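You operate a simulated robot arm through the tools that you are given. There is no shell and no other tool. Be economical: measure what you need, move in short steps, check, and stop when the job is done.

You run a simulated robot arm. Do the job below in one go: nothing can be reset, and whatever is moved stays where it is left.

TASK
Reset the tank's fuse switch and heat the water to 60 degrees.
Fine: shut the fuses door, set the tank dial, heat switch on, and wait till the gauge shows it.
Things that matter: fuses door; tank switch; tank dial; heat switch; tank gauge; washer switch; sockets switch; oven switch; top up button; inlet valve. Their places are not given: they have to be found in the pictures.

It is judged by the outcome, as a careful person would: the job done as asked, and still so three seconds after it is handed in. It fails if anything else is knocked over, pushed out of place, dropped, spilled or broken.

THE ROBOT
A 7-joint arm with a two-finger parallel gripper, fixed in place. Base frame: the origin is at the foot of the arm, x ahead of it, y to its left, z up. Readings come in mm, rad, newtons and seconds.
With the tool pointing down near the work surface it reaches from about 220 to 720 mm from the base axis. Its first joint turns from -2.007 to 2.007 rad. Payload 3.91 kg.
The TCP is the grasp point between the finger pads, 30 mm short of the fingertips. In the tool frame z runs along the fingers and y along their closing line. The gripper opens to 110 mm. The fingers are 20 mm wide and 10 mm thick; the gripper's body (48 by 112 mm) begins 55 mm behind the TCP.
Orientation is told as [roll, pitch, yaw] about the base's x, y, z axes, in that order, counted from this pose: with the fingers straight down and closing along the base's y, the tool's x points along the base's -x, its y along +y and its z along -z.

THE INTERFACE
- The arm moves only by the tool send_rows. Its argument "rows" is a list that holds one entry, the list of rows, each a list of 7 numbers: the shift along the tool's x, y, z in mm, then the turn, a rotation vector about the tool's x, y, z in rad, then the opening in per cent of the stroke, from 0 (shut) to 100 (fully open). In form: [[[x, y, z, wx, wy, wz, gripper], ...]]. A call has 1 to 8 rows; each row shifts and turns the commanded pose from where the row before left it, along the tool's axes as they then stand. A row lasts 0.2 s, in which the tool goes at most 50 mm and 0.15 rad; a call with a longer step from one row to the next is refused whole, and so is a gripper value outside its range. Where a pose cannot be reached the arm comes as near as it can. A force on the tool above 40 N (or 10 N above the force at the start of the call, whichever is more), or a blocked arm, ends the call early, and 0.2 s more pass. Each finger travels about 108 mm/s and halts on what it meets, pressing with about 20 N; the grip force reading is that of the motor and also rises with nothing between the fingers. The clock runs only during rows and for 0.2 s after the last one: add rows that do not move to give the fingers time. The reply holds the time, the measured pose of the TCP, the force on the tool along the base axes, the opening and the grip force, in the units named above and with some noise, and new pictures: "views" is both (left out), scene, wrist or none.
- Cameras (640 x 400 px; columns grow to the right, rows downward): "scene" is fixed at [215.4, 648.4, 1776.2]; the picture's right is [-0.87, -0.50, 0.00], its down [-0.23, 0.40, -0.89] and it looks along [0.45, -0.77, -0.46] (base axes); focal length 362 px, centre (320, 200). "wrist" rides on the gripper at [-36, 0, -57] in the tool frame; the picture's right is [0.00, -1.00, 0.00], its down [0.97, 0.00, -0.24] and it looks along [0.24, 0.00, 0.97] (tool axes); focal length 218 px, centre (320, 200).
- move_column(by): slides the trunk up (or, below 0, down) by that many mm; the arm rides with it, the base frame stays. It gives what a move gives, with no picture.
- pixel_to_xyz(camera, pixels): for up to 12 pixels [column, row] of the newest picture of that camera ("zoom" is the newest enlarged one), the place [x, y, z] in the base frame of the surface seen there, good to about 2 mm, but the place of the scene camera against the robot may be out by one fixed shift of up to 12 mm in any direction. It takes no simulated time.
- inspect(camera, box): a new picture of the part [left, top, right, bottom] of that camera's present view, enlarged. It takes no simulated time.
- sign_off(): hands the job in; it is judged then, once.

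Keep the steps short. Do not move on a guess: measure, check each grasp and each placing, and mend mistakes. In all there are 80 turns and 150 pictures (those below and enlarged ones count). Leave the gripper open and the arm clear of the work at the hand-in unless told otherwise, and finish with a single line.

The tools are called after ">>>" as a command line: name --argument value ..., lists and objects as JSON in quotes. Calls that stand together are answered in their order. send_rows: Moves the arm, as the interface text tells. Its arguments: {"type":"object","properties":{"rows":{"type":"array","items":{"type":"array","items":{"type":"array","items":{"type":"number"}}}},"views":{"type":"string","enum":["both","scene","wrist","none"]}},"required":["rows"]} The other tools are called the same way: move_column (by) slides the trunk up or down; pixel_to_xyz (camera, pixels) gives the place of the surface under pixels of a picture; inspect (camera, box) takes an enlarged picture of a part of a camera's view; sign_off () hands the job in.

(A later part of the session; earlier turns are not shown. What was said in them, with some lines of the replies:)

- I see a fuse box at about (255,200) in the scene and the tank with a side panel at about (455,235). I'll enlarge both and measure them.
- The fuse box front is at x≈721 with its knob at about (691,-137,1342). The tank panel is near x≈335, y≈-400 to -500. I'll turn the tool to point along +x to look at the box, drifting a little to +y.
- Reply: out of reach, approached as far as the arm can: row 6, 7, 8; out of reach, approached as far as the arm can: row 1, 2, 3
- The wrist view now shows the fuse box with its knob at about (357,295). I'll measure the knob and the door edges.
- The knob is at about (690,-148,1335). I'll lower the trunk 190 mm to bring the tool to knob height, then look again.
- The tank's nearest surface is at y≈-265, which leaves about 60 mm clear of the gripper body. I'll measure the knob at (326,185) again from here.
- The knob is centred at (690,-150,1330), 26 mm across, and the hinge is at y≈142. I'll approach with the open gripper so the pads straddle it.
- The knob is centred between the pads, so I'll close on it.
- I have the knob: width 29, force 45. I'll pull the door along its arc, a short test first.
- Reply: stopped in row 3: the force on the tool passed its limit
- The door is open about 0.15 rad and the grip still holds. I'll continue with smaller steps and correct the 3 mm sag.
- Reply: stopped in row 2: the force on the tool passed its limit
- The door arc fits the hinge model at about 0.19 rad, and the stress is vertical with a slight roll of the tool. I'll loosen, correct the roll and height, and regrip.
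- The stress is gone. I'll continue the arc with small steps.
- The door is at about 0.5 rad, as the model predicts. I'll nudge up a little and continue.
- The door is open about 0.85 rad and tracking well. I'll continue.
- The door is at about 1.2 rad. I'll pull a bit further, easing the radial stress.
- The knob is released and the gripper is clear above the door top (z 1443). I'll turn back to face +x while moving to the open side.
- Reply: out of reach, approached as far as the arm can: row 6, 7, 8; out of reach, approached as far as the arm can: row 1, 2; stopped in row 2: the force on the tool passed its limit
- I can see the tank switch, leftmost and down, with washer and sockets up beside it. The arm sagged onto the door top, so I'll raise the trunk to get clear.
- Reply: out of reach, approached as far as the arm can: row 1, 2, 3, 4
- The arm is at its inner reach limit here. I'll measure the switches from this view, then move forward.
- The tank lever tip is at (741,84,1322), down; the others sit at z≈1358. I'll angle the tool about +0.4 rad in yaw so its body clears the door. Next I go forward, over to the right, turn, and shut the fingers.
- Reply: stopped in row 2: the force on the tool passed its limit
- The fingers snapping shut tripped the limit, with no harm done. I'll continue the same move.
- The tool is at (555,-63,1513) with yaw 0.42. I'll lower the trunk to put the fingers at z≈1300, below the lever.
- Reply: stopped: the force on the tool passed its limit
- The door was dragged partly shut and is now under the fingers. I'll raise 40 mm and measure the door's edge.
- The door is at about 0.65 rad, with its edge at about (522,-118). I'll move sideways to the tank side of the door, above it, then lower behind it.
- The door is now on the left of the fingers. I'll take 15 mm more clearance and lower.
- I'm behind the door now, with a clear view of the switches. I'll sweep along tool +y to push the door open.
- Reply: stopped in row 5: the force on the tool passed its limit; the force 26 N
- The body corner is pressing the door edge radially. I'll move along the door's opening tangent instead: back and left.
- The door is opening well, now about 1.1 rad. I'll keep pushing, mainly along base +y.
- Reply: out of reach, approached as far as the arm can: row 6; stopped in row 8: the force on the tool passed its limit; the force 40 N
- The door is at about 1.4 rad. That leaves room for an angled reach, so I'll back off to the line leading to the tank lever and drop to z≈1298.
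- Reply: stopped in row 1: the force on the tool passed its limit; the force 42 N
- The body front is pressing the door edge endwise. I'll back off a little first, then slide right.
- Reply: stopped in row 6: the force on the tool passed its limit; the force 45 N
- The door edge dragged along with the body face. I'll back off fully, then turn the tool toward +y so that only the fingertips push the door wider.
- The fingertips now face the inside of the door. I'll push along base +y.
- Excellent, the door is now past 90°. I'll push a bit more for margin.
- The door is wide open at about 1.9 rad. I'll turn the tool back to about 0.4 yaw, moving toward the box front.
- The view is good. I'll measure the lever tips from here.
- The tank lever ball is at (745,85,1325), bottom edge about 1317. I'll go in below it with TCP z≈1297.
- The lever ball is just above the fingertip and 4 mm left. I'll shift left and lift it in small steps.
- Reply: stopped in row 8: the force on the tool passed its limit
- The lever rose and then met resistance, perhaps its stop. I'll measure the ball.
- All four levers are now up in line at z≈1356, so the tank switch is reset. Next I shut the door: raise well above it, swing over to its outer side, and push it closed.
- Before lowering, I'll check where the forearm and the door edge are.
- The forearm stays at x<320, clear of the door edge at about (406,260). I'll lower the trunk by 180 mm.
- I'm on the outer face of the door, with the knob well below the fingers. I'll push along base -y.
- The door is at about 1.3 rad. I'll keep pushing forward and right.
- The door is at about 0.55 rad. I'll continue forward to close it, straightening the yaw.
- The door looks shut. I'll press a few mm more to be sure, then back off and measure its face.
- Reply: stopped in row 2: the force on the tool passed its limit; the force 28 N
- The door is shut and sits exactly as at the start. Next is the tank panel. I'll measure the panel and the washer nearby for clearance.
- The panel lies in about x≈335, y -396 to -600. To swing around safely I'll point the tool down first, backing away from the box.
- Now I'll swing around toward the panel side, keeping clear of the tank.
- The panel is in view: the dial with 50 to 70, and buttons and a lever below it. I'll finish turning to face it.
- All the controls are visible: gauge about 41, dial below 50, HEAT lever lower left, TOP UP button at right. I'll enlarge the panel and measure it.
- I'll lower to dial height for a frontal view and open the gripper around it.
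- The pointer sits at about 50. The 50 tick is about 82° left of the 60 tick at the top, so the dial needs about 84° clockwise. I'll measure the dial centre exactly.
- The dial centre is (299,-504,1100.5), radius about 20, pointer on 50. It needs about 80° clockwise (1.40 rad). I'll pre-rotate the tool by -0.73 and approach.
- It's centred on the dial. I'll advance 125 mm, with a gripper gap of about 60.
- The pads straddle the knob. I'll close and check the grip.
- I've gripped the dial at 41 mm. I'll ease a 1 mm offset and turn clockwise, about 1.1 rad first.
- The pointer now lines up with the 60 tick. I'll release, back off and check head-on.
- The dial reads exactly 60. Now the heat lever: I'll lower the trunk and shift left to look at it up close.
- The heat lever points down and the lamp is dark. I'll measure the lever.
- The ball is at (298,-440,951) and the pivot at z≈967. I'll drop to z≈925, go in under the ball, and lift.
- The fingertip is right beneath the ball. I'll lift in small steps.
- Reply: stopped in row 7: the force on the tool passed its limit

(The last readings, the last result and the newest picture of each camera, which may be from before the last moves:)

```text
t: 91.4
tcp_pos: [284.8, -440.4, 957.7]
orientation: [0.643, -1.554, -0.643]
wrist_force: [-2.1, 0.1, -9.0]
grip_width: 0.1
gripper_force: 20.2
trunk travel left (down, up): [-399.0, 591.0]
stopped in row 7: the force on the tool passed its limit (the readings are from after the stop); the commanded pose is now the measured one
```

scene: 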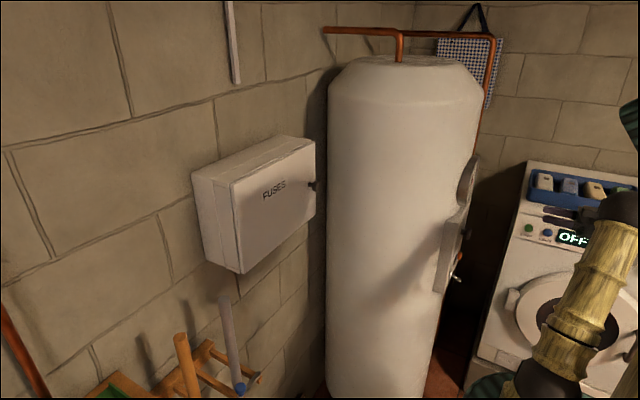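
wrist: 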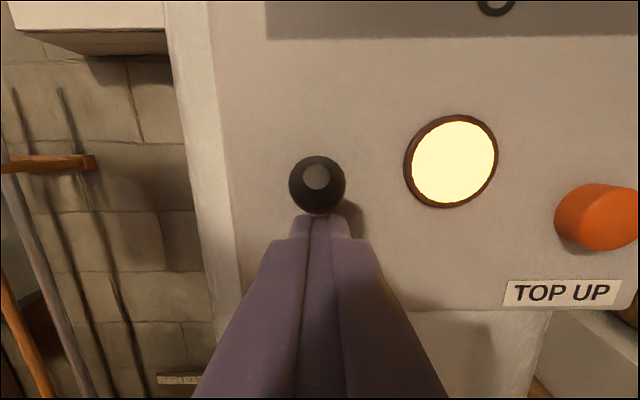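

The lamp is lit, so the heat is on. I'll back off and raise the trunk to read the gauge.

>>> send_rows --rows '[[[4, 0, 0, 0, 0, 0, 0], [2, 0, -30, 0, 0, 0, 0], [0, 0, -40, 0, 0, 0, 0], [0, 0, -40, 0, 0, 0, 20], [0, -20, -40, 0, 0, 0, 40], [0, -30, -40, 0, 0, 0, 50], [0, 0, 0, 0, 0, 0, 50]]]' --views "none"

>>> move_column --by 280

>>> send_rows --rows '[[[0, 0, 0, 0, 0, 0, 60], [0, 0, 0, 0, 0, 0, 60]]]' --views "both"

```text
t: 93.0
tcp_pos: [93.7, -491.5, 954.4]
orientation: [0.706, -1.556, -0.702]
wrist_force: [-0.1, 0.4, 0.0]
grip_width: 54.8
gripper_force: 0.0
trunk travel left (down, up): [-399.0, 591.0]
```

```text
t: 95.8
tcp_pos: [95.0, -491.0, 1233.5]
orientation: [0.653, -1.557, -0.65]
wrist_force: [0.4, 0.3, 0.0]
grip_width: 55.1
gripper_force: 0.0
trunk travel left (down, up): [-679.0, 311.0]
```

```text
t: 96.4
tcp_pos: [95.1, -490.2, 1234.6]
orientation: [0.65, -1.557, -0.645]
wrist_force: [-0.4, -0.1, -1.0]
grip_width: 65.7
gripper_force: 0.2
trunk travel left (down, up): [-679.0, 311.0]
```

scene: 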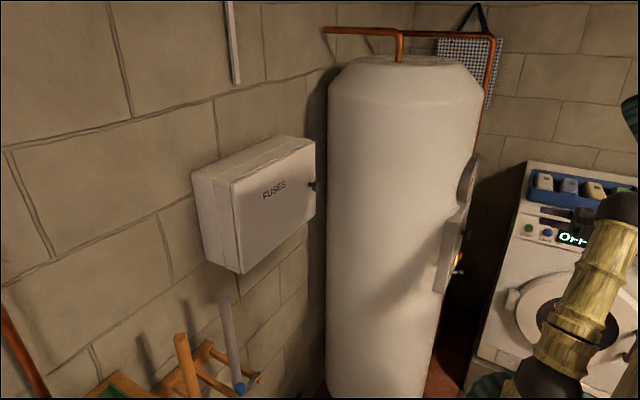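
wrist: 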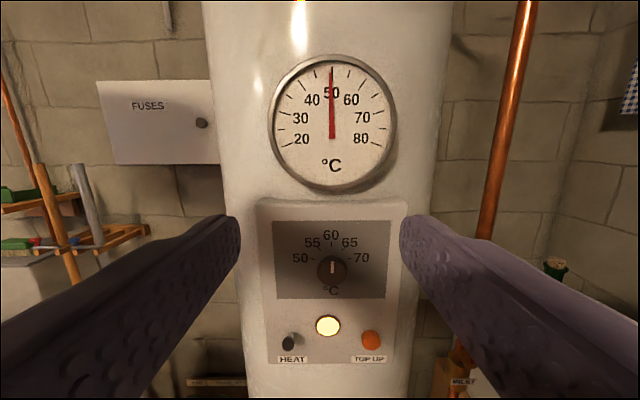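

The gauge is up to about 50 and rising, with the lamp on. I'll wait without moving.

>>> send_rows --rows '[[[0, 0, 0, 0, 0, 0, 60], [0, 0, 0, 0, 0, 0, 60], [0, 0, 0, 0, 0, 0, 60], [0, 0, 0, 0, 0, 0, 60], [0, 0, 0, 0, 0, 0, 60], [0, 0, 0, 0, 0, 0, 60], [0, 0, 0, 0, 0, 0, 60], [0, 0, 0, 0, 0, 0, 60]]]' --views "none"

>>> send_rows --rows '[[[0, 0, 0, 0, 0, 0, 60], [0, 0, 0, 0, 0, 0, 60], [0, 0, 0, 0, 0, 0, 60], [0, 0, 0, 0, 0, 0, 60], [0, 0, 0, 0, 0, 0, 60], [0, 0, 0, 0, 0, 0, 60], [0, 0, 0, 0, 0, 0, 60], [0, 0, 0, 0, 0, 0, 60]]]' --views "none"

>>> send_rows --rows '[[[0, 0, 0, 0, 0, 0, 60], [0, 0, 0, 0, 0, 0, 60], [0, 0, 0, 0, 0, 0, 60], [0, 0, 0, 0, 0, 0, 60], [0, 0, 0, 0, 0, 0, 60], [0, 0, 0, 0, 0, 0, 60], [0, 0, 0, 0, 0, 0, 60], [0, 0, 0, 0, 0, 0, 60]]]' --views "wrist"

```text
t: 98.2
tcp_pos: [95.5, -490.2, 1233.9]
orientation: [0.65, -1.557, -0.648]
wrist_force: [-0.1, -0.1, -0.3]
grip_width: 65.8
gripper_force: 0.1
trunk travel left (down, up): [-679.0, 311.0]
```

```text
t: 100.0
tcp_pos: [95.7, -489.5, 1233.6]
orientation: [0.65, -1.557, -0.648]
wrist_force: [-0.4, -0.2, -0.3]
grip_width: 66.0
gripper_force: 0.1
trunk travel left (down, up): [-679.0, 311.0]
```

```text
t: 101.8
tcp_pos: [95.3, -490.9, 1234.2]
orientation: [0.65, -1.557, -0.646]
wrist_force: [0.1, -1.1, 0.0]
grip_width: 66.0
gripper_force: 0.0
trunk travel left (down, up): [-679.0, 311.0]
```

wrist: 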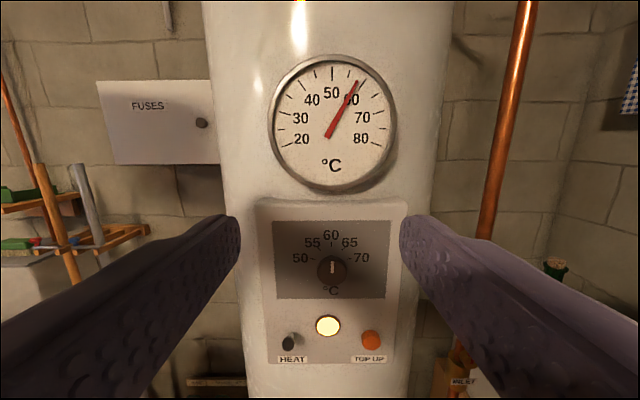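

The gauge is nearly at 60. I'll wait a little longer and then read it enlarged.

>>> send_rows --rows '[[[0, 0, 0, 0, 0, 0, 60], [0, 0, 0, 0, 0, 0, 60], [0, 0, 0, 0, 0, 0, 60], [0, 0, 0, 0, 0, 0, 60], [0, 0, 0, 0, 0, 0, 60], [0, 0, 0, 0, 0, 0, 60], [0, 0, 0, 0, 0, 0, 60], [0, 0, 0, 0, 0, 0, 60]]]' --views "none"

>>> send_rows --rows '[[[0, 0, 0, 0, 0, 0, 60], [0, 0, 0, 0, 0, 0, 60], [0, 0, 0, 0, 0, 0, 60], [0, 0, 0, 0, 0, 0, 60], [0, 0, 0, 0, 0, 0, 60], [0, 0, 0, 0, 0, 0, 60], [0, 0, 0, 0, 0, 0, 60], [0, 0, 0, 0, 0, 0, 60]]]' --views "none"

>>> inspect --camera "wrist" --box '[250, 40, 420, 210]'

>>> inspect --camera "wrist" --box '[250, 200, 420, 370]'

```text
t: 103.6
tcp_pos: [94.2, -489.0, 1235.0]
orientation: [0.648, -1.556, -0.646]
wrist_force: [0.4, -0.4, -0.2]
grip_width: 66.1
gripper_force: 0.1
trunk travel left (down, up): [-679.0, 311.0]
```

```text
t: 105.4
tcp_pos: [94.6, -490.5, 1233.3]
orientation: [0.649, -1.558, -0.646]
wrist_force: [-0.4, 0.0, 0.0]
grip_width: 65.9
gripper_force: 0.1
trunk travel left (down, up): [-679.0, 311.0]
```

```text
2.35 times, centred on (335, 125) of wrist
```

zoom: 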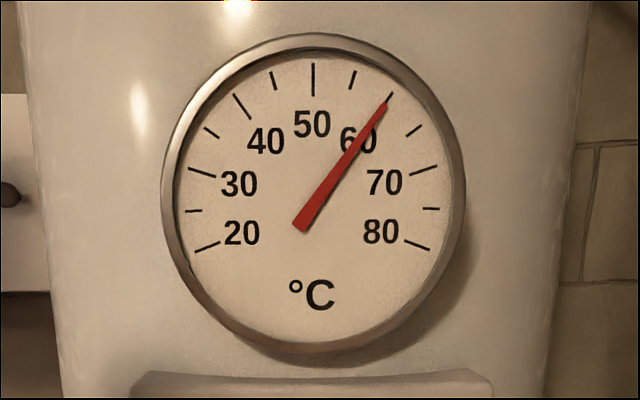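

```text
2.35 times, centred on (335, 285) of wrist
```

zoom: 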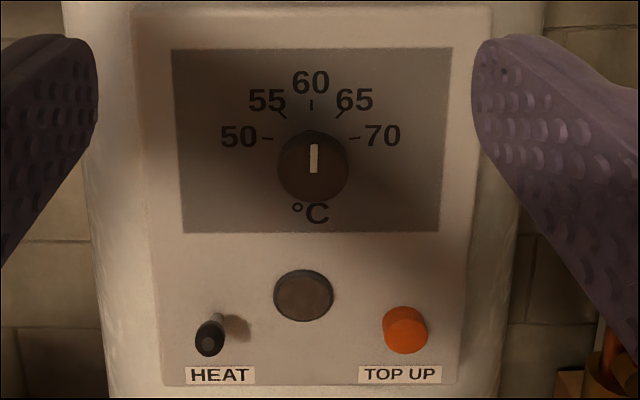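

The gauge reads 60 and the lamp went out, which looks like the thermostat cutting off. I'll check the lever's position, and that the reading holds.

>>> pixel_to_xyz --camera "zoom" --pixels '[[209, 338], [218, 318]]'

>>> send_rows --rows '[[[0, 0, 0, 0, 0, 0, 100], [0, 0, 0, 0, 0, 0, 100], [0, 0, 0, 0, 0, 0, 100], [0, 0, 0, 0, 0, 0, 100], [0, 0, 0, 0, 0, 0, 100], [0, 0, 0, 0, 0, 0, 100], [0, 0, 0, 0, 0, 0, 100], [0, 0, 0, 0, 0, 0, 100]]]' --views "none"

>>> send_rows --rows '[[[0, 0, 0, 0, 0, 0, 100], [0, 0, 0, 0, 0, 0, 100], [0, 0, 0, 0, 0, 0, 100], [0, 0, 0, 0, 0, 0, 100], [0, 0, 0, 0, 0, 0, 100], [0, 0, 0, 0, 0, 0, 100], [0, 0, 0, 0, 0, 0, 100], [0, 0, 0, 0, 0, 0, 100]]]'

>>> inspect --camera "wrist" --box '[250, 40, 420, 210]'

```text
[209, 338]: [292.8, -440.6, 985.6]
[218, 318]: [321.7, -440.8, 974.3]
```

```text
t: 107.2
tcp_pos: [95.8, -490.8, 1233.4]
orientation: [0.65, -1.558, -0.647]
wrist_force: [-0.1, 0.3, -0.4]
grip_width: 110.1
gripper_force: 0.1
trunk travel left (down, up): [-679.0, 311.0]
```

```text
t: 109.0
tcp_pos: [94.7, -491.4, 1235.3]
orientation: [0.649, -1.556, -0.647]
wrist_force: [-0.9, -0.3, 0.4]
grip_width: 109.8
gripper_force: 0.0
trunk travel left (down, up): [-679.0, 311.0]
```

scene: 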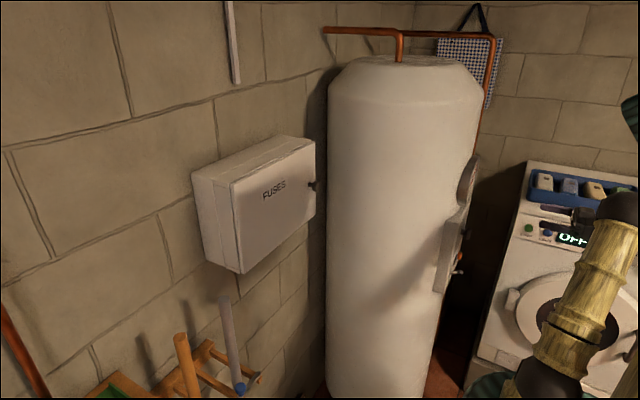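
wrist: 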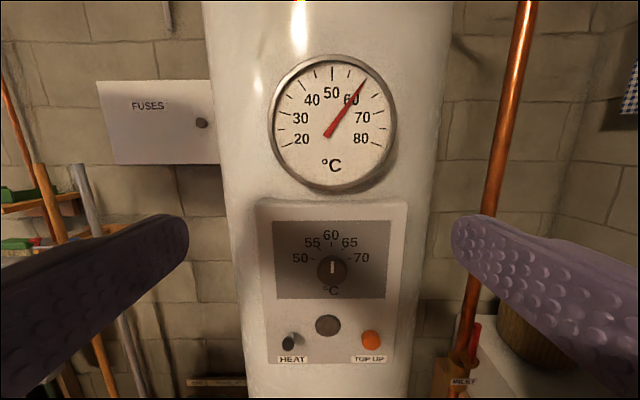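

```text
2.35 times, centred on (335, 125) of wrist
```

zoom: 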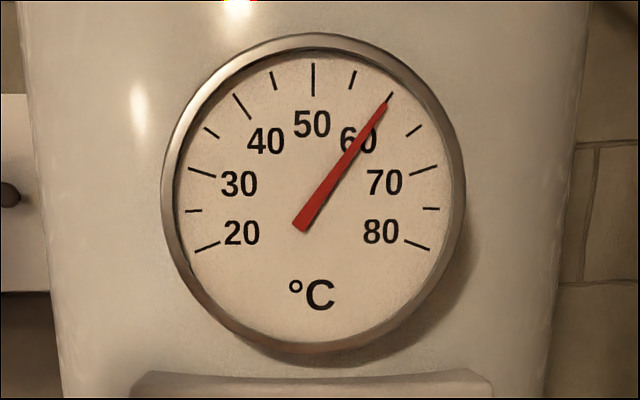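

The gauge holds at 60. The heat lever is up (z 985), the dial is at 60, the door is shut, and the gripper is open and clear. I'll hand the job in.

>>> sign_off

```text
The job is handed in.
```

Done: the tank's fuse switch is reset, the fuses door is shut, the dial is at 60, the heat switch is on, and the gauge holds at 60 °C.
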